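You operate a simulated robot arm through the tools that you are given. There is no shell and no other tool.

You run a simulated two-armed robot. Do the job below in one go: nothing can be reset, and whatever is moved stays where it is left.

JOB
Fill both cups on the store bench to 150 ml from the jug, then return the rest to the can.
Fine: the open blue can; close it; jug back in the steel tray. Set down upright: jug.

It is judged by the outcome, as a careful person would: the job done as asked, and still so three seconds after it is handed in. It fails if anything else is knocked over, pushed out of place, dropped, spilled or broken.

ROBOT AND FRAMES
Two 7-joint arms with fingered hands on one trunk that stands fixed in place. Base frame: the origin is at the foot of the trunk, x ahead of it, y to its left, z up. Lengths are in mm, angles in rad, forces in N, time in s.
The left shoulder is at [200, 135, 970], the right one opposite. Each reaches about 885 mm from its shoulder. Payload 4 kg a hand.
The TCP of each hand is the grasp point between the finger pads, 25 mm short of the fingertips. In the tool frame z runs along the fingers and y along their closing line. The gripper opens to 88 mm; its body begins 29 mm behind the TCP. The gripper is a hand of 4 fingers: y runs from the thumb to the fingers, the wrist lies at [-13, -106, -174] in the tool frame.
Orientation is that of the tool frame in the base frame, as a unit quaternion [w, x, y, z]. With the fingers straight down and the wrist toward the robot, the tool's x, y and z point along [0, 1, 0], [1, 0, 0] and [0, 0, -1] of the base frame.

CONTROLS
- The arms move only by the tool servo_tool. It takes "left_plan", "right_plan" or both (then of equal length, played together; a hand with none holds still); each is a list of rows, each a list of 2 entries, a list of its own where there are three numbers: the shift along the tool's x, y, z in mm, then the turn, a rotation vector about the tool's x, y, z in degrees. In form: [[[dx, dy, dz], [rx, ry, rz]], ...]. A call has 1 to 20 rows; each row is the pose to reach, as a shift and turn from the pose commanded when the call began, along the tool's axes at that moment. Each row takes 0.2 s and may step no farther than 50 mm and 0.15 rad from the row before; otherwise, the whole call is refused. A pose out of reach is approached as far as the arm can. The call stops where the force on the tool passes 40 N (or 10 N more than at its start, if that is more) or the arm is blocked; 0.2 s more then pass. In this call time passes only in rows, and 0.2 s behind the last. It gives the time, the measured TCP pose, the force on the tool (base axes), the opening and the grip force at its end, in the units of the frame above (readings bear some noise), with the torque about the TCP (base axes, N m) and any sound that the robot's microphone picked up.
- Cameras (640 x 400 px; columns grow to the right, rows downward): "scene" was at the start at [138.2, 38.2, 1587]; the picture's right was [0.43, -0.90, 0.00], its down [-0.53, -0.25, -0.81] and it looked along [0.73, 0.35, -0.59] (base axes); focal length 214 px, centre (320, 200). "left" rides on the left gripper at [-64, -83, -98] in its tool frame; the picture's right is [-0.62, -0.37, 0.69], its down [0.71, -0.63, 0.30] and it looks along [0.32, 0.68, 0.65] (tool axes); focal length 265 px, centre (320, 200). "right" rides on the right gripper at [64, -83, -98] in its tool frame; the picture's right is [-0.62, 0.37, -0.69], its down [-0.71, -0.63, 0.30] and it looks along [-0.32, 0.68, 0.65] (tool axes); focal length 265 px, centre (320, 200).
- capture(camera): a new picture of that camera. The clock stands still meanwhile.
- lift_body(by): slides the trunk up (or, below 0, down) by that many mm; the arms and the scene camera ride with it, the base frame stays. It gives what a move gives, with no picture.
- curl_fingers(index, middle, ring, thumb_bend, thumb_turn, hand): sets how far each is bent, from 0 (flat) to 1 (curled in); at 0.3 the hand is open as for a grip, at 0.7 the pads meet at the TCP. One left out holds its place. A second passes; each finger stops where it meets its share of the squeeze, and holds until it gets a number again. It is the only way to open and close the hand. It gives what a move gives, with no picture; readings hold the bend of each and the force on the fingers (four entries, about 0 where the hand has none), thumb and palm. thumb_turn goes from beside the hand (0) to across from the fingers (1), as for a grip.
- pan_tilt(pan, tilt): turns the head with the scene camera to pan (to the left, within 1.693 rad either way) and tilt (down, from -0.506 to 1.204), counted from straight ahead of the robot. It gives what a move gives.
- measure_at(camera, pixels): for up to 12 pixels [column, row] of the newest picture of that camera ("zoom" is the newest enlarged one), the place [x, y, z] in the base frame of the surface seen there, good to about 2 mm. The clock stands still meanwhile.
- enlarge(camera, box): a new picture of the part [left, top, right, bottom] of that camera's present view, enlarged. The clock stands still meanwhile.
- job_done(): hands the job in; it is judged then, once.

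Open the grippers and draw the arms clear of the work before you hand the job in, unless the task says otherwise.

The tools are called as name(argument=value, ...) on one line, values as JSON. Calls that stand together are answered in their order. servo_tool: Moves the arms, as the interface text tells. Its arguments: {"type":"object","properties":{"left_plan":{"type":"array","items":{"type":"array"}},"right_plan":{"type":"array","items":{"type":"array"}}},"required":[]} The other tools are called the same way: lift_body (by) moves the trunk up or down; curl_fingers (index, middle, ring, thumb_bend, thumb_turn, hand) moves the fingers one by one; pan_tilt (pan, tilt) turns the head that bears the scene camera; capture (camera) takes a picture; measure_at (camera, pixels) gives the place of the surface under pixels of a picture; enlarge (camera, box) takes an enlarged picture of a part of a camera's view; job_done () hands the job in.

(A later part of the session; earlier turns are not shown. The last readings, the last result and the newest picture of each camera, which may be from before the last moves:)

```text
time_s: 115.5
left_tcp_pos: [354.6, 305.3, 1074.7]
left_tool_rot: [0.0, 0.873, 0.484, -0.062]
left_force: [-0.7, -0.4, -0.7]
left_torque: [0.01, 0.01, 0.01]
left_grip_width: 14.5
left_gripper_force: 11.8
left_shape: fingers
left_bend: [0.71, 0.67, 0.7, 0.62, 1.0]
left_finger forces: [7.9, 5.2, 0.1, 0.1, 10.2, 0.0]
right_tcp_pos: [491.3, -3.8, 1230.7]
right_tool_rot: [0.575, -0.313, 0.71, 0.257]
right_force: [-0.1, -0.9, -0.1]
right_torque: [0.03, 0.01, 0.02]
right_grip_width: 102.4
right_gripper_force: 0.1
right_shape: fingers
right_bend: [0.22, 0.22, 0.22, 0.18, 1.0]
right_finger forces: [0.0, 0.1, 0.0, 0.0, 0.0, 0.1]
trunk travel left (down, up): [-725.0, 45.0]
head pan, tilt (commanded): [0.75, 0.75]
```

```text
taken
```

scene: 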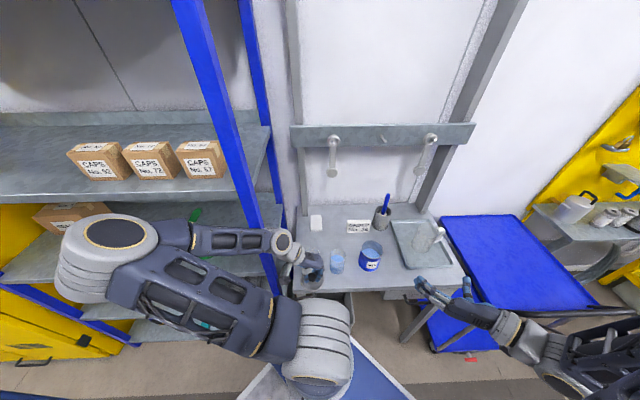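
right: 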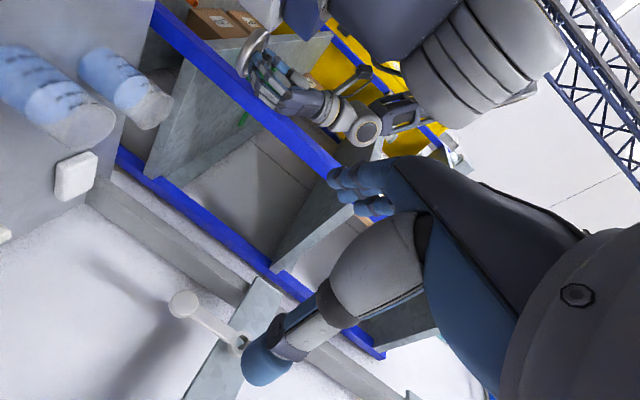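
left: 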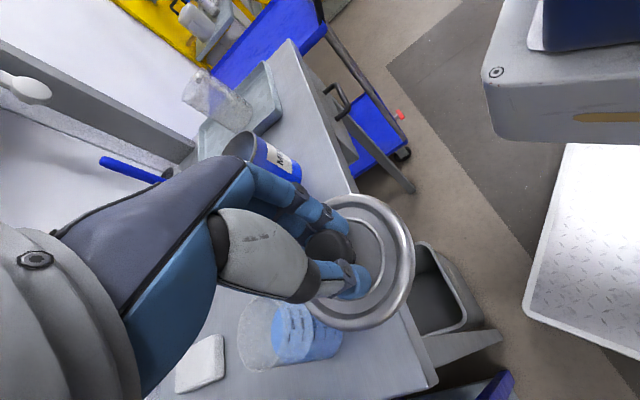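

Both arms are stable. The likely cause was the left elbow meeting the blue rack post and twisting the trunk, so I'll approach the can with the left wrist turned toward the robot. First I move the right hand further out of the way.

servo_tool(right_plan=[[[-2, -7, -5], [0, 0, 0]], [[-7, -24, -18], [0, 0, 0]], [[-13, -45, -34], [0, 0, 0]], [[-20, -66, -50], [0, 0, 0]], [[-26, -88, -66], [0, 0, 0]], [[-32, -109, -82], [0, 0, 0]], [[-37, -127, -95], [0, 0, 0]], [[-40.4, -136.8, -102], [0, 0, 0]]])

pan_tilt(pan=0.4, tilt=0.75)

capture(camera="scene")

```text
time_s: 117.3
left_tcp_pos: [354.7, 306.2, 1074.1]
left_tool_rot: [0.0, 0.872, 0.485, -0.063]
left_force: [-0.3, -0.2, -0.6]
left_torque: [0.01, -0.04, 0.0]
left_grip_width: 14.7
left_gripper_force: 11.0
left_shape: fingers
left_bend: [0.71, 0.67, 0.7, 0.62, 1.0]
left_finger forces: [7.9, 5.3, 0.0, 0.0, 10.2, 0.0]
right_tcp_pos: [531.2, -165.0, 1288.6]
right_tool_rot: [0.576, -0.314, 0.71, 0.256]
right_force: [0.6, -0.5, 0.3]
right_torque: [0.0, 0.01, 0.02]
right_grip_width: 102.3
right_gripper_force: 0.1
right_shape: fingers
right_bend: [0.22, 0.22, 0.22, 0.18, 1.0]
right_finger forces: [0.0, 0.0, 0.0, 0.1, 0.0, 0.0]
trunk travel left (down, up): [-725.0, 45.0]
head pan, tilt (commanded): [0.75, 0.75]
```

```text
time_s: 118.1
left_tcp_pos: [354.7, 306.5, 1073.9]
left_tool_rot: [0.0, 0.873, 0.484, -0.062]
left_force: [-0.4, 0.1, -0.6]
left_torque: [0.03, -0.01, -0.01]
left_grip_width: 14.6
left_gripper_force: 11.9
left_shape: fingers
left_bend: [0.71, 0.67, 0.7, 0.62, 1.0]
left_finger forces: [8.0, 5.2, 0.1, 0.0, 10.2, 0.0]
right_tcp_pos: [530.3, -164.9, 1289.1]
right_tool_rot: [0.576, -0.314, 0.71, 0.256]
right_force: [0.0, 0.3, -0.3]
right_torque: [0.0, 0.02, -0.03]
right_grip_width: 102.5
right_gripper_force: 0.0
right_shape: fingers
right_bend: [0.22, 0.22, 0.22, 0.18, 1.0]
right_finger forces: [0.1, 0.0, 0.0, 0.0, 0.0, 0.2]
trunk travel left (down, up): [-725.0, 45.0]
head pan, tilt (commanded): [0.4, 0.75]
```

```text
taken
```

scene: 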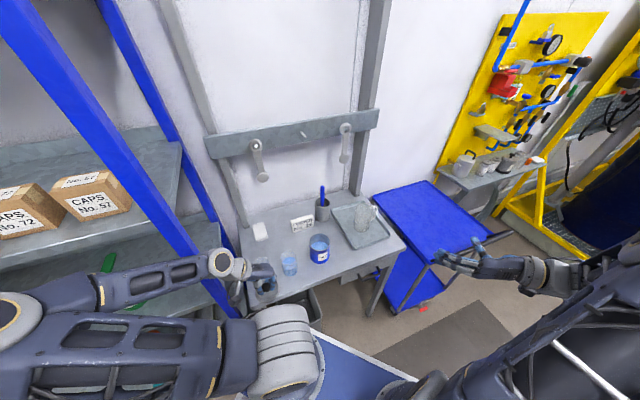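

The right arm is clear and tracking well. I now move the left hand with the lid around the bench's front edge to (520,200,1095), turning its wrist toward the robot and re-levelling the lid.

servo_tool(left_plan=[[[-0.2, 5, -0.8], [0, 0, -1]], [[-0.6, 18, -3], [0, 0.1, -3.5]], [[-1, 34, -5.6], [0, 0.2, -7]], [[-1.5, 51, -8.4], [0, 0.3, -10.8]], [[-2, 68, -11.3], [-0.1, 0.4, -14.6]], [[-2.5, 86, -14.2], [-0.1, 0.5, -18.4]], [[-3, 103, -17.1], [-0.1, 0.6, -22.2]]])

capture(camera="scene")

```text
time_s: 119.7
left_tcp_pos: [476.6, 283.6, 1087.2]
left_tool_rot: [-0.014, 0.763, 0.644, -0.057]
left_force: [-0.4, 0.2, -0.9]
left_torque: [-0.01, 0.01, -0.01]
left_grip_width: 14.6
left_gripper_force: 12.2
left_shape: fingers
left_bend: [0.71, 0.67, 0.7, 0.62, 1.0]
left_finger forces: [8.5, 5.2, 0.0, 0.0, 10.0, 0.0]
left hand out of reach, approached as far as the arm can: row 1, 2, 3, 4, 5, 6, 7
right_tcp_pos: [531.8, -164.2, 1287.8]
right_tool_rot: [0.576, -0.314, 0.71, 0.256]
right_force: [-0.3, 0.2, 0.4]
right_torque: [0.0, -0.02, 0.0]
right_grip_width: 102.3
right_gripper_force: 0.1
right_shape: fingers
right_bend: [0.22, 0.22, 0.22, 0.18, 1.0]
right_finger forces: [0.1, 0.0, 0.0, 0.1, 0.1, 0.1]
trunk travel left (down, up): [-725.0, 45.0]
head pan, tilt (commanded): [0.4, 0.75]
```

```text
taken
```

scene: 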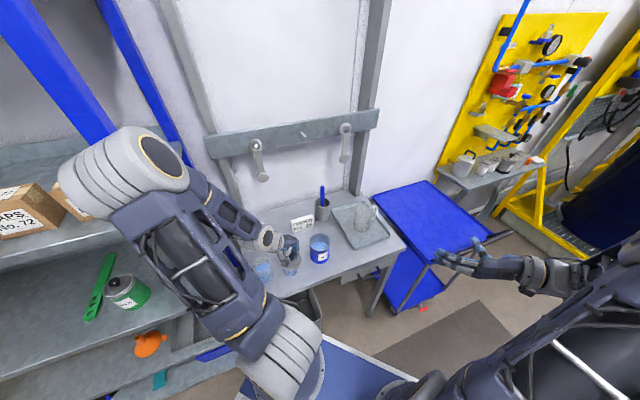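

The hand is in a too-close posture (flagged out of reach) but unobstructed. I measure where the elbow is relative to the post and shelf before continuing forward.

measure_at(camera="scene", pixels=[[90, 200], [130, 150], [170, 165], [110, 240], [70, 180], [200, 210], [230, 250], [60, 80], [150, 120], [290, 245], [180, 200], [60, 210]])

capture(camera="left")

```text
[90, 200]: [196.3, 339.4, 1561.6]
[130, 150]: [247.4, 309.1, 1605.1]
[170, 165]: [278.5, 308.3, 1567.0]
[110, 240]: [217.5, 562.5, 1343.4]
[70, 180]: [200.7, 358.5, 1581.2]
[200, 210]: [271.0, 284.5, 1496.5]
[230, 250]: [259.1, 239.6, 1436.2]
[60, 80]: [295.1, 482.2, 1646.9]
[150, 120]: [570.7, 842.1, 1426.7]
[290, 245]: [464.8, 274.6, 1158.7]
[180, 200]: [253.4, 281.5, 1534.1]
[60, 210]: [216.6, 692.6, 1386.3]
```

```text
taken
```

left: 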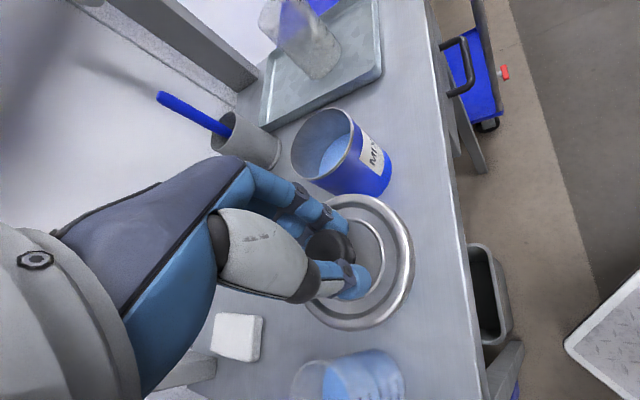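

The elbow is now high and ~130 mm from the post. I move the hand forward toward the can in small steps, checking midway.

servo_tool(left_plan=[[[1.5, 15, -2], [0, 0.1, -1]], [[3.5, 35, -4.7], [0.1, 0.3, -2.2]], [[5.6, 56, -7.6], [0.1, 0.6, -3.5]], [[7.7, 78, -10.5], [0.1, 0.8, -4.9]]])

capture(camera="scene")

```text
time_s: 120.7
left_tcp_pos: [553.7, 277.7, 1088.0]
left_tool_rot: [-0.022, 0.735, 0.675, -0.051]
left_force: [0.0, 0.3, -0.8]
left_torque: [0.03, -0.02, 0.01]
left_grip_width: 14.7
left_gripper_force: 12.1
left_shape: fingers
left_bend: [0.71, 0.67, 0.7, 0.62, 1.0]
left_finger forces: [8.6, 5.4, 0.1, 0.1, 10.0, 0.1]
right_tcp_pos: [531.0, -164.9, 1287.9]
right_tool_rot: [0.577, -0.314, 0.71, 0.256]
right_force: [-0.7, -0.2, -0.6]
right_torque: [0.02, 0.01, 0.0]
right_grip_width: 102.7
right_gripper_force: 0.0
right_shape: fingers
right_bend: [0.22, 0.22, 0.22, 0.18, 1.0]
right_finger forces: [0.0, 0.1, 0.1, 0.1, 0.0, 0.1]
trunk travel left (down, up): [-725.0, 45.0]
head pan, tilt (commanded): [0.4, 0.75]
```

```text
taken
```

scene: 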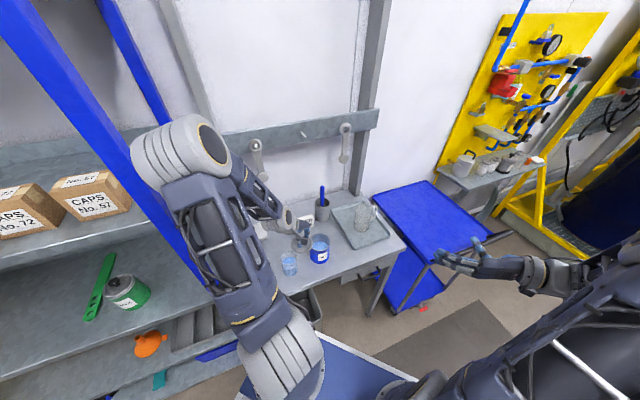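

Now the motion is reachable and accurate. I check the elbow's distance from the post before continuing.

measure_at(camera="scene", pixels=[[145, 165], [165, 130], [210, 145], [190, 180], [150, 190], [230, 165], [100, 110], [170, 230], [185, 265], [260, 200], [135, 150], [200, 120]])

enlarge(camera="scene", box=[265, 195, 365, 285])

capture(camera="left")

```text
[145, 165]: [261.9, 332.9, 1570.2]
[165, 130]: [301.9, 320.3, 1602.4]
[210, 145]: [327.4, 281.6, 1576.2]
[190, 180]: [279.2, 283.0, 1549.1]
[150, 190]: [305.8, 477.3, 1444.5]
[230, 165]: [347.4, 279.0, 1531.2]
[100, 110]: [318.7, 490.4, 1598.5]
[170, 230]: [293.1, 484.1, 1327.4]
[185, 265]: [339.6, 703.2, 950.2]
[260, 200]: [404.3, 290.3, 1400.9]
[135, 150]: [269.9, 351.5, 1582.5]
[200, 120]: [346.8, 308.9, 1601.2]
```

```text
4.44 times, centred on (315, 240) of scene
```

zoom: 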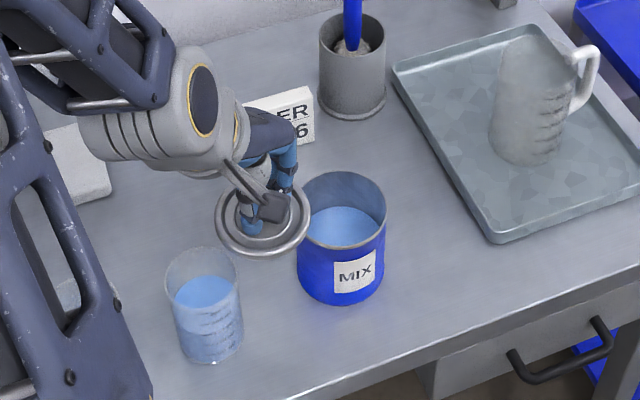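

```text
taken
```

left: 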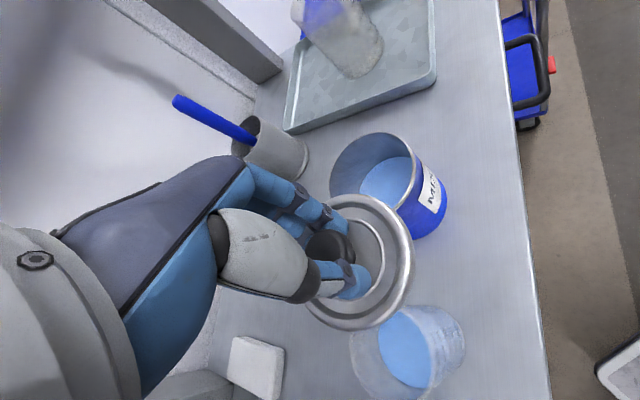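

Elbow clearance is ~130 mm. I zoom on the lid in the left camera to locate its centre relative to the hand precisely.

enlarge(camera="left", box=[290, 170, 440, 340])

measure_at(camera="zoom", pixels=[[432, 190], [428, 220], [415, 250], [400, 275], [375, 300], [425, 150], [405, 120], [380, 98], [350, 87], [440, 200], [350, 345], [300, 358]])

measure_at(camera="left", pixels=[[333, 175], [345, 150], [375, 136], [405, 142], [418, 165], [412, 195], [395, 205], [420, 180], [335, 195], [360, 140], [390, 137], [400, 200]])

```text
2.35 times, centred on (365, 255) of left
```

zoom: 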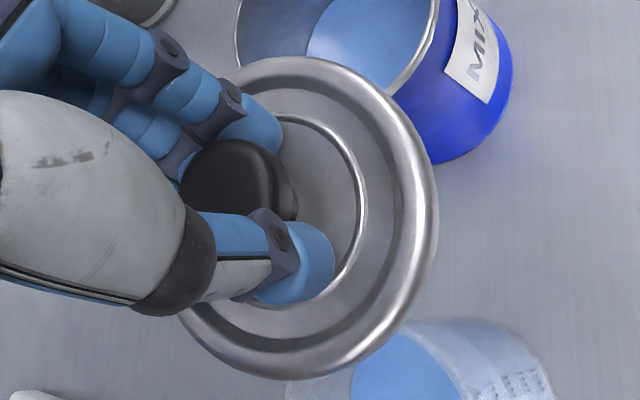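

```text
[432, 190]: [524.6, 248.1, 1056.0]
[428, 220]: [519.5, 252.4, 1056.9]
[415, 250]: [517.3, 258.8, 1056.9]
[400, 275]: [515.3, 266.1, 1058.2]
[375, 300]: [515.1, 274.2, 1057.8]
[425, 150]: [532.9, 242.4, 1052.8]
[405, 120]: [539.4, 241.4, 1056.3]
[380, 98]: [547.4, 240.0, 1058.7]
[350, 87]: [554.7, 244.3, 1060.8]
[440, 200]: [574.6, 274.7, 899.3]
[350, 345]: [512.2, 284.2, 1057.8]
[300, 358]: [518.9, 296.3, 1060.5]
```

```text
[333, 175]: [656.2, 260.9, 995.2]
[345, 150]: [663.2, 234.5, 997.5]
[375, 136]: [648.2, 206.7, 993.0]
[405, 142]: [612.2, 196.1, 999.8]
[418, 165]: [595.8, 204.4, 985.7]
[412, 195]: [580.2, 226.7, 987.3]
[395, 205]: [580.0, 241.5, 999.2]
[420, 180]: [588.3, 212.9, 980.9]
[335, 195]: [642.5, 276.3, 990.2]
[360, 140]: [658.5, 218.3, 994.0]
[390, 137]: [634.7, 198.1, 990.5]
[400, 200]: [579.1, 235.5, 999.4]
```

The lid has shifted slightly in the grip. I measure its rim from the head camera's side too, to get its tilt.

enlarge(camera="scene", box=[305, 225, 345, 265])

enlarge(camera="scene", box=[300, 220, 350, 270])

```text
10.00 times, centred on (325, 245) of scene
```

zoom: 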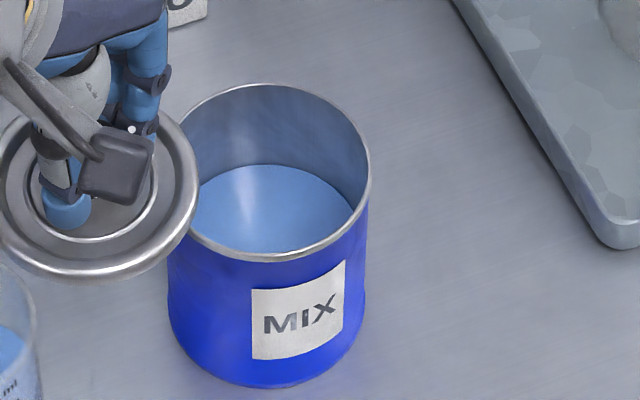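

```text
8.00 times, centred on (325, 245) of scene
```

zoom: 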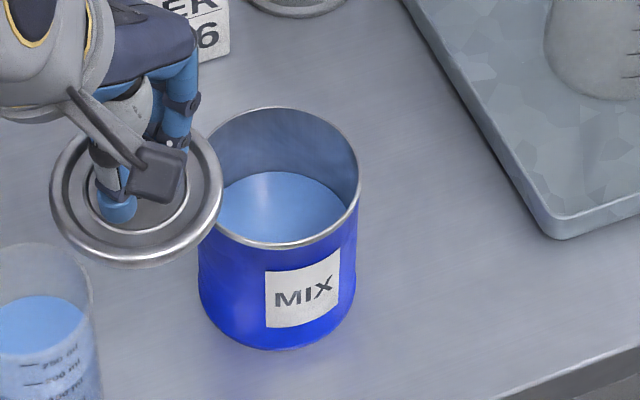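

I measure lid rim points in this zoom.

measure_at(camera="zoom", pixels=[[60, 190], [70, 220], [90, 243], [120, 255], [150, 257], [180, 247], [203, 225], [214, 195], [215, 170], [205, 150], [70, 155], [62, 175]])

measure_at(camera="zoom", pixels=[[65, 200], [80, 230], [105, 247], [135, 255], [165, 250], [192, 235], [208, 210], [213, 182], [210, 160], [195, 142], [78, 148], [130, 235]])

```text
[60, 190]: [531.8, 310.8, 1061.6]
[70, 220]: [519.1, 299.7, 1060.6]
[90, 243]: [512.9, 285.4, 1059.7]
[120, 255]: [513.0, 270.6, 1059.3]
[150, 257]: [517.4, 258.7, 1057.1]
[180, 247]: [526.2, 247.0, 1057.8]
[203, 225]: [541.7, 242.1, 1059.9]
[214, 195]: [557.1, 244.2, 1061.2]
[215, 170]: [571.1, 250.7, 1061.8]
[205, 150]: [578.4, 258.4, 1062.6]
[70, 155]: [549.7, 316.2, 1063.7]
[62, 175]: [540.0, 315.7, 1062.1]
```

```text
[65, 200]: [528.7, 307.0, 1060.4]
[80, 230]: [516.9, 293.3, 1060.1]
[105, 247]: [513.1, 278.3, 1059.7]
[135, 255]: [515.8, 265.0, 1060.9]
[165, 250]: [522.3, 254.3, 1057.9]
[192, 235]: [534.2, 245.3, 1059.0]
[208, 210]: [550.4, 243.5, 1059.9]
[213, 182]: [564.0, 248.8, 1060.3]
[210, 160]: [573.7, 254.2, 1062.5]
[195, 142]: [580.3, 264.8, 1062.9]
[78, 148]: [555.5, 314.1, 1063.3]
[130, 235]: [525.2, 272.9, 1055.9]
```

The lid is tilted ~4° and centred at (550,279). I move it over the can while levelling it.

servo_tool(left_plan=[[[-2, 5, 0.4], [0.2, -0.2, 0]], [[-6, 14, 1.2], [0.5, -0.5, 0]], [[-11, 26, 2.2], [1, -0.9, 0]], [[-16, 38, 3.3], [1.5, -1.4, 0.1]], [[-21, 50, 4.3], [2, -1.9, 0.1]], [[-26, 62, 5.3], [2.5, -2.4, 0.1]], [[-30, 72, 6.1], [2.9, -2.7, 0.1]], [[-32.5, 77.3, 6.6], [3.04, -2.86, 0.15]], [[-32.5, 77.3, 6.6], [3.04, -2.86, 0.15]]])

capture(camera="scene")

enlarge(camera="scene", box=[295, 220, 345, 270])

capture(camera="left")

```text
time_s: 122.7
left_tcp_pos: [626.6, 238.8, 1075.3]
left_tool_rot: [-0.025, 0.734, 0.673, -0.087]
left_force: [-0.6, -0.4, -0.9]
left_torque: [0.0, 0.0, -0.03]
left_grip_width: 14.6
left_gripper_force: 12.3
left_shape: fingers
left_bend: [0.71, 0.67, 0.7, 0.62, 1.0]
left_finger forces: [8.7, 5.5, 0.1, 0.0, 10.0, 0.0]
right_tcp_pos: [530.7, -164.8, 1289.1]
right_tool_rot: [0.575, -0.314, 0.71, 0.256]
right_force: [0.5, 0.1, 0.7]
right_torque: [-0.03, 0.0, 0.03]
right_grip_width: 102.4
right_gripper_force: 0.1
right_shape: fingers
right_bend: [0.22, 0.22, 0.22, 0.18, 1.0]
right_finger forces: [0.0, 0.0, 0.1, 0.1, 0.0, 0.0]
trunk travel left (down, up): [-725.0, 45.0]
head pan, tilt (commanded): [0.4, 0.75]
```

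```text
taken
```

scene: 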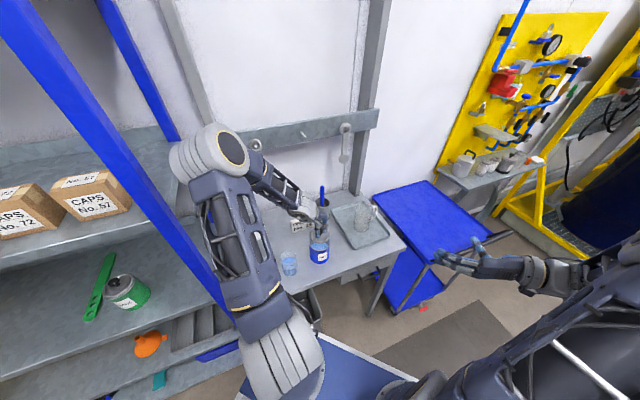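

```text
8.00 times, centred on (320, 245) of scene
```

zoom: 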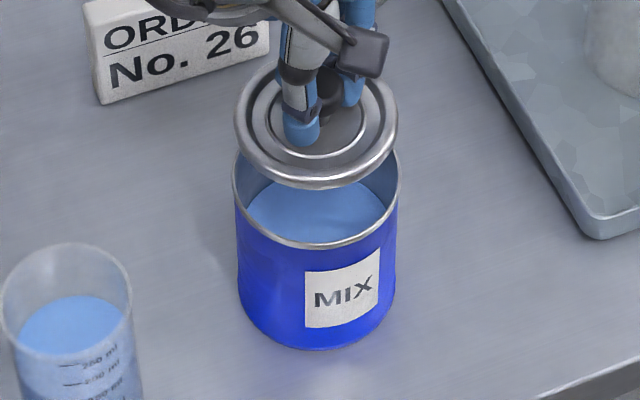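

```text
taken
```

left: 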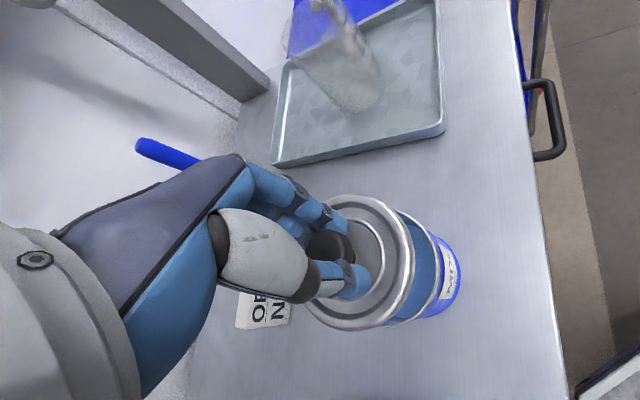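

The lid is above the can and tracking is accurate. I measure lid rim and can rim in this zoom to fine-align.

measure_at(camera="zoom", pixels=[[240, 120], [248, 150], [268, 172], [300, 184], [335, 183], [365, 167], [385, 140], [393, 110], [388, 85], [245, 100], [255, 80], [378, 155]])

measure_at(camera="zoom", pixels=[[236, 185], [245, 215], [262, 233], [290, 244], [320, 246], [350, 240], [378, 224], [393, 205], [398, 180], [250, 222], [305, 246], [365, 233]])

```text
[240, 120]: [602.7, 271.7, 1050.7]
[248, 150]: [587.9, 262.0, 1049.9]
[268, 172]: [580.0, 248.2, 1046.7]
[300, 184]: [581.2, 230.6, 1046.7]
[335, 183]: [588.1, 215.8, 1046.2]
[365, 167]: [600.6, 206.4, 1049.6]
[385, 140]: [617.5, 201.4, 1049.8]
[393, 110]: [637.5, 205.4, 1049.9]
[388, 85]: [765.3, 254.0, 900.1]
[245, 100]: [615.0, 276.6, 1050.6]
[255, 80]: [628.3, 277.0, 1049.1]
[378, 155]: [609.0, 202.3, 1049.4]
```

```text
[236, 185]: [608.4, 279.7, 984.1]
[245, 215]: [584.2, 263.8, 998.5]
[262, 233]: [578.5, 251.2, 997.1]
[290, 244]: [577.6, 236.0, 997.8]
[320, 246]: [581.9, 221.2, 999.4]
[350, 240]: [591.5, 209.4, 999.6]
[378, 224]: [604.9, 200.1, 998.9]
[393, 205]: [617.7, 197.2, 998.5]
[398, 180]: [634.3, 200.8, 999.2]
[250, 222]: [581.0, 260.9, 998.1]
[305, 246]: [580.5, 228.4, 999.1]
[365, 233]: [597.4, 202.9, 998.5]
```

The lid centre is within 1.5 mm of the can's, with ~3° residual tilt. I level it, shift 3 mm and lower 28 mm.

servo_tool(left_plan=[[[0.5, 1.5, 3], [0.8, -0.1, 0]], [[1.2, 3, 9], [1.7, -0.2, -0.1]], [[2, 4.5, 15], [2.5, -0.3, -0.2]], [[2.6, 6, 21], [3, -0.3, -0.2]], [[2.96, 7.05, 27.1], [3, -0.3, -0.2]], [[2.96, 7.05, 27.1], [3, -0.3, -0.2]]])

enlarge(camera="scene", box=[295, 220, 345, 270])

measure_at(camera="zoom", pixels=[[238, 155], [245, 180], [262, 202], [295, 217], [330, 217], [362, 203], [383, 180], [393, 150], [390, 130], [240, 140], [250, 115], [375, 192]])

capture(camera="left")

```text
time_s: 124.1
left_tcp_pos: [628.7, 239.0, 1047.5]
left_tool_rot: [-0.042, 0.732, 0.672, -0.106]
left_force: [-1.0, -0.3, 0.3]
left_torque: [0.01, 0.02, 0.0]
left_grip_width: 14.9
left_gripper_force: 12.1
left_shape: fingers
left_bend: [0.71, 0.67, 0.7, 0.62, 1.0]
left_finger forces: [8.9, 5.6, 0.0, 0.0, 9.9, 0.0]
right_tcp_pos: [531.3, -165.2, 1287.6]
right_tool_rot: [0.576, -0.314, 0.71, 0.256]
right_force: [0.1, -0.1, -0.2]
right_torque: [-0.04, 0.0, 0.0]
right_grip_width: 102.6
right_gripper_force: 0.0
right_shape: fingers
right_bend: [0.22, 0.22, 0.22, 0.18, 1.0]
right_finger forces: [0.1, 0.0, 0.0, 0.0, 0.0, 0.0]
trunk travel left (down, up): [-725.0, 45.0]
head pan, tilt (commanded): [0.4, 0.75]
```

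```text
8.00 times, centred on (320, 245) of scene
```

zoom: 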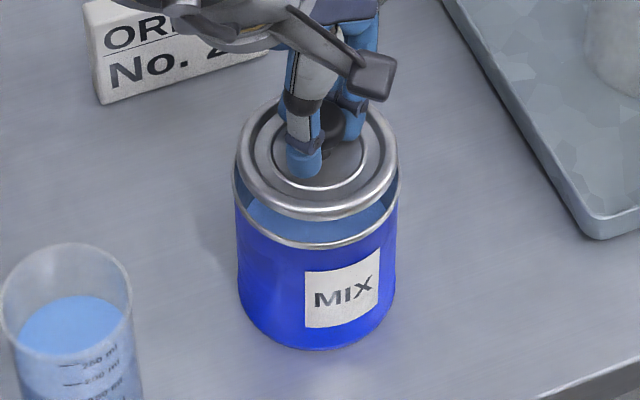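

```text
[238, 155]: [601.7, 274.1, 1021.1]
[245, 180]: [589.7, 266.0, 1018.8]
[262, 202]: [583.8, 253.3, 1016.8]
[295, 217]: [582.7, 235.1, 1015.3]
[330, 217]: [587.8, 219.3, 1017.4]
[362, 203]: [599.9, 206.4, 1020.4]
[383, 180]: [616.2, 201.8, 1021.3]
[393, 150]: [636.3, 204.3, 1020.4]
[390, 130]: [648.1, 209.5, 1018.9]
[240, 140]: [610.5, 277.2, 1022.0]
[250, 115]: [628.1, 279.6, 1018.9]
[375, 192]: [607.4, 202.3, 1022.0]
```

```text
taken
```

left: 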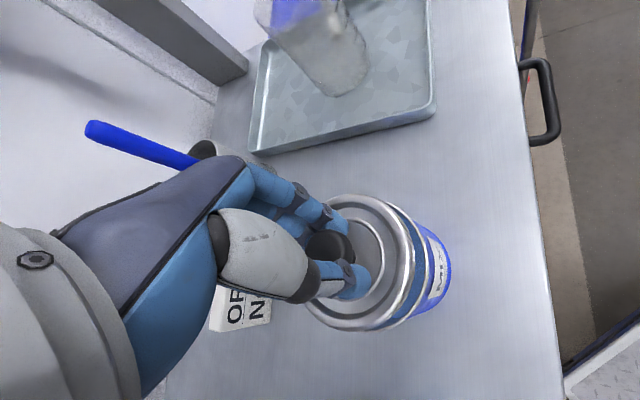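

Front rim pixels fall on the lower outer edge, so I measure the flat annulus of the lid instead to judge tilt.

enlarge(camera="scene", box=[305, 230, 335, 255])

measure_at(camera="zoom", pixels=[[165, 170], [175, 200], [195, 225], [225, 245], [265, 255], [310, 255], [350, 240], [380, 215], [400, 180], [405, 145], [395, 120], [165, 140]])

```text
16.00 times, centred on (320, 242) of scene
```

zoom: 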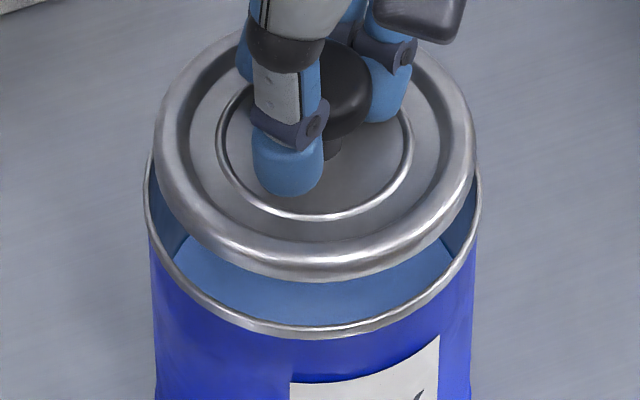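

```text
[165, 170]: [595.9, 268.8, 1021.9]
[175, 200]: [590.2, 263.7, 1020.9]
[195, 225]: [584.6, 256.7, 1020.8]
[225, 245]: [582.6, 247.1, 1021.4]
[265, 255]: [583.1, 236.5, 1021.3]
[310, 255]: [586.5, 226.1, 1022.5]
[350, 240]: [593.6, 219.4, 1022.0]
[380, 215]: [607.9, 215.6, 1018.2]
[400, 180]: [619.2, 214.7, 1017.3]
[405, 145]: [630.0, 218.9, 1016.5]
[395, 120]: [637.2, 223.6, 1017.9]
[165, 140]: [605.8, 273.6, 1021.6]
```

The lid is level (crest z≈1021.5) and centred over the can. Its underside is ~8 mm above the rim; I lower 6 mm.

servo_tool(left_plan=[[[0.3, 0.4, 2], [0, 0, 0]], [[0.6, 0.9, 4], [0, 0, 0]], [[0.8, 1.3, 6], [0, 0, 0]], [[0.8, 1.3, 6], [0, 0, 0]]])

enlarge(camera="scene", box=[305, 230, 335, 255])

```text
time_s: 125.1
left_tcp_pos: [628.5, 237.1, 1040.9]
left_tool_rot: [-0.042, 0.732, 0.672, -0.106]
left_force: [0.9, 0.7, 0.0]
left_torque: [0.01, 0.01, -0.02]
left_grip_width: 14.7
left_gripper_force: 11.8
left_shape: fingers
left_bend: [0.71, 0.67, 0.7, 0.62, 1.0]
left_finger forces: [8.7, 5.7, 0.1, 0.1, 9.9, 0.0]
right_tcp_pos: [531.5, -164.8, 1288.3]
right_tool_rot: [0.575, -0.313, 0.711, 0.256]
right_force: [-0.5, -0.4, 0.0]
right_torque: [0.0, -0.04, 0.0]
right_grip_width: 102.2
right_gripper_force: 0.1
right_shape: fingers
right_bend: [0.22, 0.22, 0.22, 0.18, 1.0]
right_finger forces: [0.0, 0.0, 0.0, 0.0, 0.1, 0.1]
trunk travel left (down, up): [-725.0, 45.0]
head pan, tilt (commanded): [0.4, 0.75]
```

```text
16.00 times, centred on (320, 242) of scene
```

zoom: 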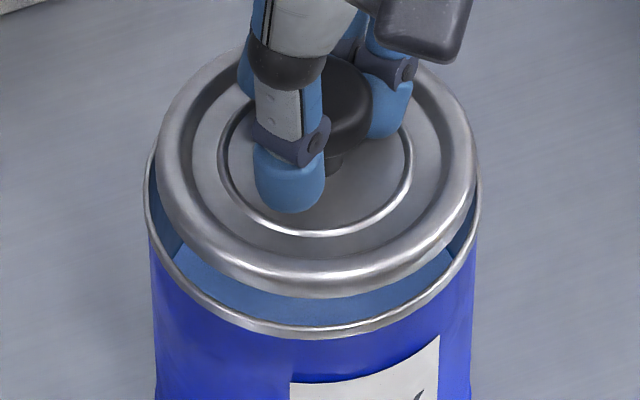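

I re-measure the ring crest and the can rim in this close zoom to verify alignment before final lowering.

measure_at(camera="zoom", pixels=[[168, 175], [180, 215], [205, 245], [240, 265], [280, 276], [320, 277], [365, 268], [405, 248], [440, 215], [460, 180], [463, 140], [172, 140]])

measure_at(camera="zoom", pixels=[[150, 220], [165, 258], [190, 290], [225, 313], [265, 327], [310, 332], [355, 327], [395, 313], [435, 285], [465, 248], [478, 215], [148, 195]])

```text
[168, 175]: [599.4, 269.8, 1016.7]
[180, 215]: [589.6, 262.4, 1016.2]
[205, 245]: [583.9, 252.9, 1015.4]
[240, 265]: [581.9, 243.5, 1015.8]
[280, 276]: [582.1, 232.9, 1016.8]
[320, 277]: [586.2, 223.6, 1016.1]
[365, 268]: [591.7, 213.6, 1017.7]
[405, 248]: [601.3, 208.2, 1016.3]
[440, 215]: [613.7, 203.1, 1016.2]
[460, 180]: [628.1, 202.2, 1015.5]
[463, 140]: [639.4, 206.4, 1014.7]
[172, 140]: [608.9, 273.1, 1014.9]
```

```text
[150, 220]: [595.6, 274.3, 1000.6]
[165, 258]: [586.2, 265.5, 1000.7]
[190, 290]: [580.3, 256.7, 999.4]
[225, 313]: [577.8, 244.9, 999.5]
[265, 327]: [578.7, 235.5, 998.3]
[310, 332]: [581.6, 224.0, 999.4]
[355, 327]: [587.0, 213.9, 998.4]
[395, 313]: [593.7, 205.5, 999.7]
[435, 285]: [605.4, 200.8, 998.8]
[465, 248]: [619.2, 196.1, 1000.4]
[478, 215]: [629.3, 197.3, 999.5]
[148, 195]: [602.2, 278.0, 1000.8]
```

The lid is level and within 1 mm of the can's centre. I lower in small steps, watching the force.

servo_tool(left_plan=[[[0.15, 0.31, 1.46], [0, 0, 0]], [[0.3, 0.61, 2.92], [0, 0, 0]], [[0.3, 0.61, 2.92], [0, 0, 0]]])

servo_tool(left_plan=[[[0.15, 0.31, 1.46], [0, 0, 0]], [[0.3, 0.61, 2.92], [0, 0, 0]], [[0.3, 0.61, 2.92], [0, 0, 0]]])

enlarge(camera="scene", box=[305, 230, 335, 255])

```text
time_s: 125.9
left_tcp_pos: [630.1, 236.9, 1037.2]
left_tool_rot: [-0.042, 0.732, 0.671, -0.106]
left_force: [1.3, 0.5, -1.2]
left_torque: [-0.01, -0.01, -0.01]
left_grip_width: 14.5
left_gripper_force: 12.4
left_shape: fingers
left_bend: [0.71, 0.67, 0.7, 0.62, 1.0]
left_finger forces: [8.7, 5.5, 0.0, 0.1, 9.9, 0.0]
right_tcp_pos: [532.7, -164.0, 1288.3]
right_tool_rot: [0.576, -0.314, 0.71, 0.256]
right_force: [-0.9, 0.2, 0.0]
right_torque: [-0.02, -0.03, -0.01]
right_grip_width: 102.4
right_gripper_force: 0.1
right_shape: fingers
right_bend: [0.22, 0.22, 0.22, 0.18, 1.0]
right_finger forces: [0.1, 0.0, 0.1, 0.0, 0.0, 0.1]
trunk travel left (down, up): [-725.0, 45.0]
head pan, tilt (commanded): [0.4, 0.75]
```

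```text
time_s: 126.7
left_tcp_pos: [629.4, 236.1, 1034.0]
left_tool_rot: [-0.041, 0.733, 0.671, -0.105]
left_force: [-0.8, 0.8, 6.8]
left_torque: [0.0, -0.18, 0.01]
left_grip_width: 14.9
left_gripper_force: 16.3
left_shape: fingers
left_bend: [0.71, 0.71, 0.7, 0.61, 1.0]
left_finger forces: [14.9, 5.4, 0.1, 0.0, 13.1, 0.0]
right_tcp_pos: [531.9, -164.0, 1288.8]
right_tool_rot: [0.577, -0.314, 0.71, 0.255]
right_force: [-0.2, 0.3, 0.3]
right_torque: [-0.01, 0.0, 0.0]
right_grip_width: 102.3
right_gripper_force: 0.0
right_shape: fingers
right_bend: [0.22, 0.22, 0.22, 0.18, 1.0]
right_finger forces: [0.1, 0.0, 0.0, 0.0, 0.0, 0.0]
trunk travel left (down, up): [-725.0, 45.0]
head pan, tilt (commanded): [0.4, 0.75]
heard: snap
```

```text
16.00 times, centred on (320, 242) of scene
```

zoom: 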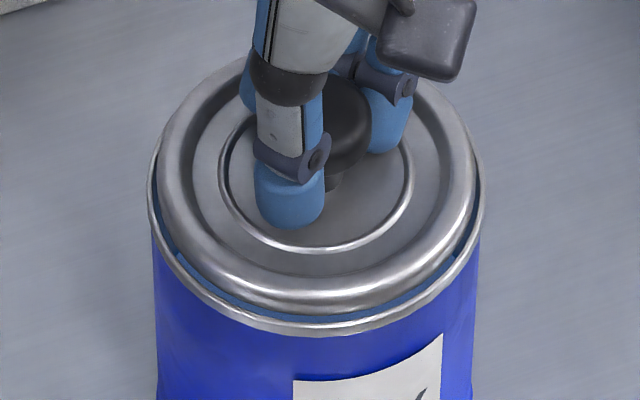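

A "snap" was heard as the lid met the can (6.8 N). I measure how the lid sits now.

measure_at(camera="zoom", pixels=[[170, 180], [180, 225], [205, 260], [240, 281], [280, 291], [320, 293], [365, 285], [405, 265], [440, 235], [463, 195], [467, 150], [172, 145]])

measure_at(camera="zoom", pixels=[[153, 215], [168, 258], [195, 292], [230, 315], [270, 326], [310, 330], [355, 324], [400, 308], [440, 280], [470, 240], [482, 205], [250, 305]])

capture(camera="left")

```text
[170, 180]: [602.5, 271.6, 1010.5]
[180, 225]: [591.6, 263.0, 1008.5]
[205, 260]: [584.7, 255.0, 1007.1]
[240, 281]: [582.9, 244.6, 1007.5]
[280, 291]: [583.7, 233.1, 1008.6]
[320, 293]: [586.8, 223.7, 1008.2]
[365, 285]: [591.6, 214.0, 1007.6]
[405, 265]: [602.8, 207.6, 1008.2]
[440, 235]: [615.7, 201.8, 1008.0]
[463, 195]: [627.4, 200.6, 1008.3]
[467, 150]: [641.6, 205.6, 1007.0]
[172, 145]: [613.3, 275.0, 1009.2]
```

```text
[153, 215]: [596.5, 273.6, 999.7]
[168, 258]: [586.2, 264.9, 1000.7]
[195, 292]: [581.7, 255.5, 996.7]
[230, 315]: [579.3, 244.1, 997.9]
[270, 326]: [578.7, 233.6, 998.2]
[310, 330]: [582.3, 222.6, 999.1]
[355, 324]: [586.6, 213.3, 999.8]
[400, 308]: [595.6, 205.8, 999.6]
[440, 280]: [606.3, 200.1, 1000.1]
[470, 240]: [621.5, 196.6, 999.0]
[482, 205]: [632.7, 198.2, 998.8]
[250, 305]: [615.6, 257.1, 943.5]
```

```text
taken
```

left: 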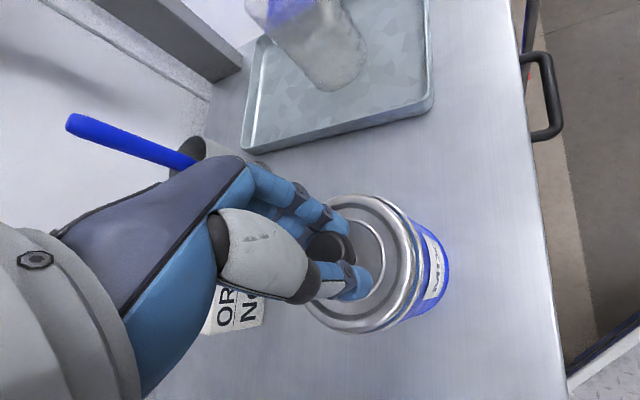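

The crest is at z≈1008 and a thin gap still shows at the front, so the lid may not be fully seated. I press down 2 mm more and watch.

servo_tool(left_plan=[[[0.1, 0.2, 1], [0, 0, 0]], [[0.2, 0.4, 2], [0, 0, 0]], [[0.2, 0.4, 2], [0, 0, 0]]])

enlarge(camera="scene", box=[305, 230, 335, 255])

measure_at(camera="zoom", pixels=[[170, 185], [180, 228], [205, 262], [240, 283], [280, 294], [320, 296], [365, 287], [405, 268], [440, 237], [463, 197], [467, 152], [172, 150]])

```text
time_s: 127.5
left_tcp_pos: [630.2, 237.4, 1033.7]
left_tool_rot: [-0.042, 0.732, 0.672, -0.106]
left_force: [1.2, -0.1, 17.8]
left_torque: [-0.08, -0.22, 0.0]
left_grip_width: 14.4
left_gripper_force: 21.0
left_shape: fingers
left_bend: [0.72, 0.71, 0.7, 0.61, 1.0]
left_finger forces: [22.2, 5.4, 0.1, 0.0, 14.0, 0.1]
right_tcp_pos: [531.6, -164.1, 1288.9]
right_tool_rot: [0.576, -0.314, 0.71, 0.256]
right_force: [0.0, -0.1, 0.4]
right_torque: [0.0, 0.03, 0.02]
right_grip_width: 102.3
right_gripper_force: 0.2
right_shape: fingers
right_bend: [0.22, 0.22, 0.22, 0.18, 1.0]
right_finger forces: [0.0, 0.0, 0.1, 0.0, 0.1, 0.0]
trunk travel left (down, up): [-725.0, 45.0]
head pan, tilt (commanded): [0.4, 0.75]
```

```text
16.00 times, centred on (320, 242) of scene
```

zoom: 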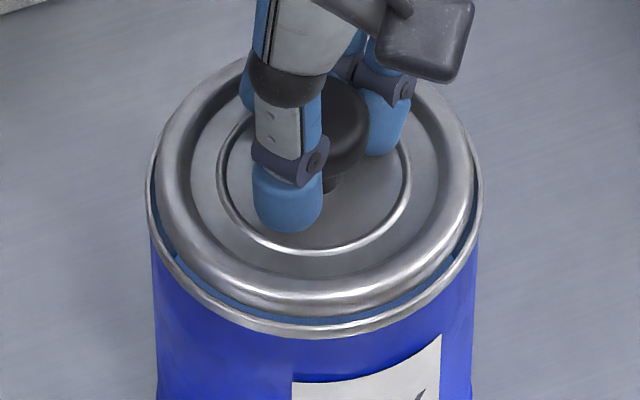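

```text
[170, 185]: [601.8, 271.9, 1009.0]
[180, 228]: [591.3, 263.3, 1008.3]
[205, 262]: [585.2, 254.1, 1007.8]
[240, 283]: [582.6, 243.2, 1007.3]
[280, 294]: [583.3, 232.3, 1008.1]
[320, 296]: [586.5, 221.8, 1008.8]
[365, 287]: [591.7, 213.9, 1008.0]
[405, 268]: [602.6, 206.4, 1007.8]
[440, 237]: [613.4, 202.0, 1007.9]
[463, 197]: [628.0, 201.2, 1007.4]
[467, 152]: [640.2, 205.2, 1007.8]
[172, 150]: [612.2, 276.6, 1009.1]
```

Pressing 2 mm more only raised the force to 18 N with the crest unchanged at 1008 and level, so the lid is snapped fully home. I ease the pressure and release the knob.

servo_tool(left_plan=[[[-0.1, -0.2, -1], [0, 0, 0]], [[-0.25, -0.5, -2.5], [0, 0, 0]], [[-0.25, -0.5, -2.5], [0, 0, 0]]])

curl_fingers(hand="left", index=0.52, middle=0.52, ring=0.52, thumb_bend=0.48)

enlarge(camera="scene", box=[305, 230, 335, 255])

capture(camera="left")

```text
time_s: 128.3
left_tcp_pos: [630.8, 238.8, 1033.9]
left_tool_rot: [-0.042, 0.731, 0.672, -0.108]
left_force: [0.2, -1.0, 2.6]
left_torque: [-0.06, -0.13, 0.0]
left_grip_width: 14.5
left_gripper_force: 15.4
left_shape: fingers
left_bend: [0.71, 0.71, 0.7, 0.61, 1.0]
left_finger forces: [13.0, 5.5, 0.0, 0.0, 11.2, 0.0]
right_tcp_pos: [531.9, -164.5, 1288.4]
right_tool_rot: [0.576, -0.314, 0.71, 0.256]
right_force: [0.6, 0.2, -0.2]
right_torque: [0.0, 0.02, 0.02]
right_grip_width: 102.4
right_gripper_force: 0.0
right_shape: fingers
right_bend: [0.22, 0.22, 0.22, 0.18, 1.0]
right_finger forces: [0.1, 0.0, 0.0, 0.1, 0.0, 0.0]
trunk travel left (down, up): [-725.0, 45.0]
head pan, tilt (commanded): [0.4, 0.75]
```

```text
time_s: 129.3
left_tcp_pos: [629.8, 237.9, 1037.0]
left_tool_rot: [-0.042, 0.732, 0.672, -0.106]
left_force: [-8.6, -0.3, 34.4]
left_torque: [0.21, -0.04, 0.1]
left_grip_width: 27.1
left_gripper_force: 20.4
left_shape: fingers
left_bend: [0.64, 0.59, 0.6, 0.48, 1.0]
left_finger forces: [23.3, 8.0, 9.1, 0.0, 0.0, 0.0]
right_tcp_pos: [530.1, -164.3, 1289.4]
right_tool_rot: [0.576, -0.315, 0.71, 0.256]
right_force: [0.5, -0.5, 0.4]
right_torque: [-0.02, 0.04, 0.04]
right_grip_width: 102.5
right_gripper_force: 0.1
right_shape: fingers
right_bend: [0.22, 0.22, 0.22, 0.18, 1.0]
right_finger forces: [0.1, 0.0, 0.0, 0.0, 0.0, 0.0]
trunk travel left (down, up): [-725.0, 45.0]
head pan, tilt (commanded): [0.4, 0.75]
```

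```text
16.00 times, centred on (320, 242) of scene
```

zoom: 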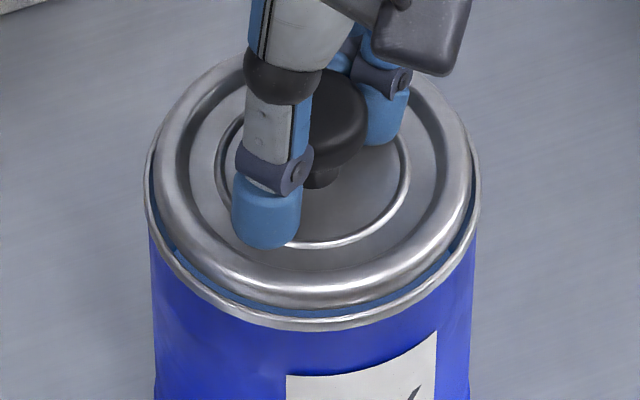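

```text
taken
```

left: 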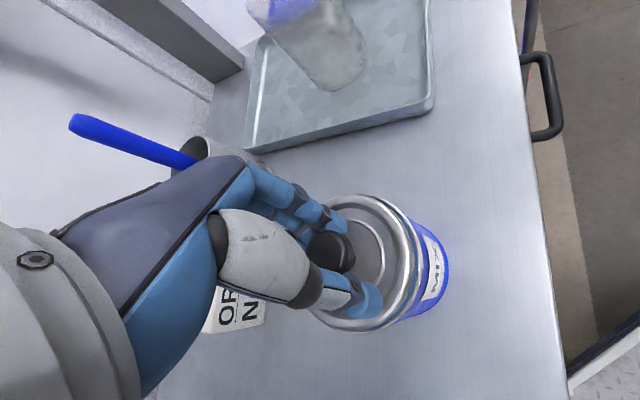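

The opening fingertips are pressing on the lid (34 N). I raise the hand 4 mm to relieve that so the fingers can open past the knob.

servo_tool(left_plan=[[[-0.2, -0.4, -2], [0, 0, 0]], [[-0.4, -0.8, -4], [0, 0, 0]], [[-0.4, -0.8, -4], [0, 0, 0]]])

enlarge(camera="scene", box=[305, 230, 335, 255])

```text
time_s: 130.1
left_tcp_pos: [628.6, 238.2, 1038.9]
left_tool_rot: [-0.042, 0.732, 0.672, -0.106]
left_force: [-4.2, 2.0, 13.6]
left_torque: [0.22, -0.08, 0.07]
left_grip_width: 35.0
left_gripper_force: 7.3
left_shape: fingers
left_bend: [0.57, 0.56, 0.56, 0.48, 1.0]
left_finger forces: [4.5, 6.8, 4.2, 0.1, 0.0, 0.0]
right_tcp_pos: [531.6, -163.7, 1288.5]
right_tool_rot: [0.576, -0.313, 0.71, 0.257]
right_force: [0.5, 0.0, -0.3]
right_torque: [0.01, 0.03, 0.01]
right_grip_width: 102.4
right_gripper_force: 0.0
right_shape: fingers
right_bend: [0.22, 0.22, 0.22, 0.18, 1.0]
right_finger forces: [0.1, 0.1, 0.0, 0.0, 0.1, 0.1]
trunk travel left (down, up): [-725.0, 45.0]
head pan, tilt (commanded): [0.4, 0.75]
```

```text
16.00 times, centred on (320, 242) of scene
```

zoom: 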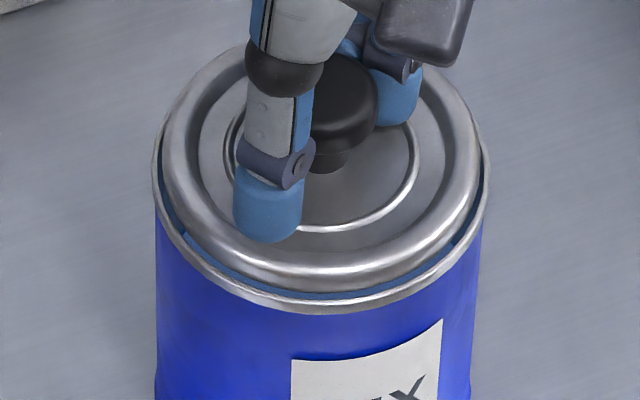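

Finger pressure is easing but the can seems to have shifted slightly under the push. I raise the hand another 6 mm to remove contact.

servo_tool(left_plan=[[[-0.2, -0.4, -2], [0, 0, 0]], [[-0.4, -0.8, -4], [0, 0, 0]], [[-0.6, -1.2, -6], [0, 0, 0]], [[-0.6, -1.2, -6], [0, 0, 0]]])

enlarge(camera="scene", box=[300, 225, 345, 270])

capture(camera="left")

```text
time_s: 131.1
left_tcp_pos: [628.9, 236.1, 1046.2]
left_tool_rot: [-0.042, 0.732, 0.672, -0.107]
left_force: [-0.9, 0.2, -0.2]
left_torque: [-0.02, 0.0, 0.03]
left_grip_width: 41.0
left_gripper_force: 0.0
left_shape: fingers
left_bend: [0.52, 0.52, 0.52, 0.48, 1.0]
left_finger forces: [0.0, 0.1, 0.1, 0.1, 0.0, 0.0]
right_tcp_pos: [530.2, -165.0, 1288.5]
right_tool_rot: [0.576, -0.314, 0.711, 0.256]
right_force: [-0.1, -0.3, 0.5]
right_torque: [0.01, -0.01, -0.03]
right_grip_width: 102.3
right_gripper_force: 0.0
right_shape: fingers
right_bend: [0.22, 0.22, 0.22, 0.18, 1.0]
right_finger forces: [0.0, 0.0, 0.0, 0.0, 0.1, 0.0]
trunk travel left (down, up): [-725.0, 45.0]
head pan, tilt (commanded): [0.4, 0.75]
```

```text
8.89 times, centred on (322, 248) of scene
```

zoom: 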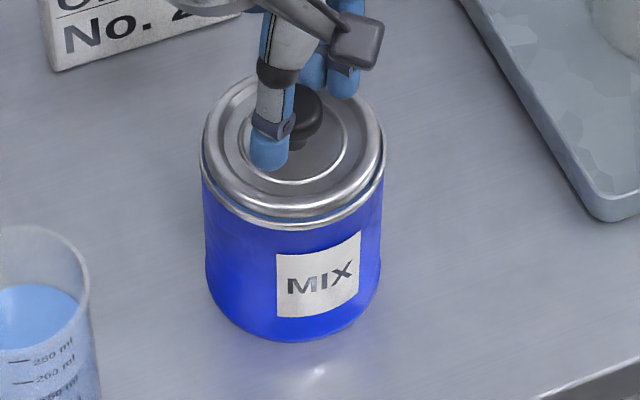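

```text
taken
```

left: 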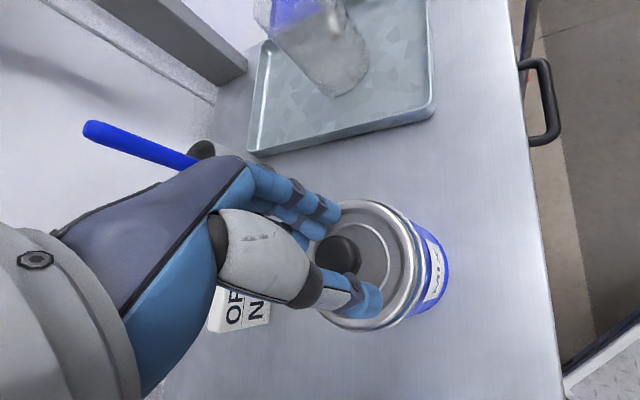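

The fingers are free of the knob (41 mm opening, no force) and the can stands closed. I raise the left hand straight up.

servo_tool(left_plan=[[[-0.5, -1, -4.9], [0, 0, 0]], [[-1.2, -2.4, -11.7], [0, 0, 0]], [[-2.2, -4.5, -21.4], [0, 0, 0]], [[-3.6, -7.3, -35.1], [0, 0, 0]], [[-5.4, -11.2, -53.6], [0, 0, 0]], [[-7.9, -16.3, -78], [0, 0, 0]], [[-10.4, -21.4, -102.4], [0, 0, 0]]])

enlarge(camera="scene", box=[300, 225, 345, 270])

measure_at(camera="zoom", pixels=[[208, 150], [215, 175], [235, 195], [265, 207], [300, 210], [335, 200], [365, 180], [378, 150], [375, 120], [215, 115], [290, 215], [260, 335]])

```text
time_s: 132.7
left_tcp_pos: [635.3, 227.7, 1151.3]
left_tool_rot: [-0.045, 0.737, 0.666, -0.105]
left_force: [0.5, -0.6, 0.1]
left_torque: [-0.02, -0.03, 0.04]
left_grip_width: 41.1
left_gripper_force: 0.2
left_shape: fingers
left_bend: [0.52, 0.52, 0.52, 0.48, 1.0]
left_finger forces: [0.0, 0.0, 0.0, 0.0, 0.0, 0.0]
right_tcp_pos: [535.9, -169.6, 1286.4]
right_tool_rot: [0.576, -0.312, 0.71, 0.258]
right_force: [0.1, 0.1, -0.6]
right_torque: [0.02, 0.01, 0.01]
right_grip_width: 102.5
right_gripper_force: 0.2
right_shape: fingers
right_bend: [0.22, 0.22, 0.22, 0.18, 1.0]
right_finger forces: [0.0, 0.0, 0.0, 0.2, 0.0, 0.0]
trunk travel left (down, up): [-725.0, 45.0]
head pan, tilt (commanded): [0.4, 0.75]
```

```text
8.89 times, centred on (322, 248) of scene
```

zoom: 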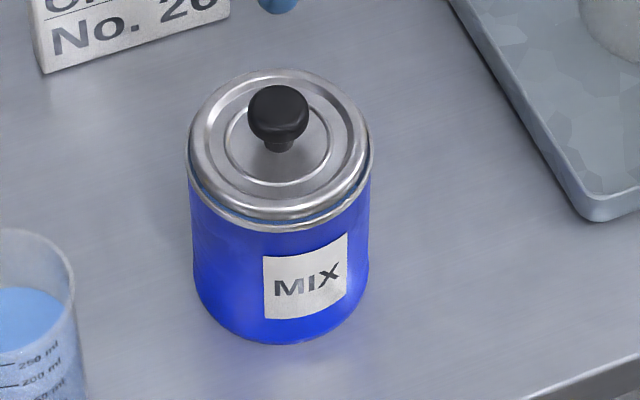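

```text
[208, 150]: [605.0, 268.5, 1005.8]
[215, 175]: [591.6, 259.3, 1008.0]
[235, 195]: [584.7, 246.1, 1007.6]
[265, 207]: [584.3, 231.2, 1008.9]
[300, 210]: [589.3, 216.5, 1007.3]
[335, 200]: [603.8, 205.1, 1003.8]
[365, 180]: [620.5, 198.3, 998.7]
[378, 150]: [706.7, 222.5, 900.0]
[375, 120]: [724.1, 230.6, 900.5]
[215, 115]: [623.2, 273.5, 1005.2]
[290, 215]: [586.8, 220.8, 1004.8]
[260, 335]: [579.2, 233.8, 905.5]
```

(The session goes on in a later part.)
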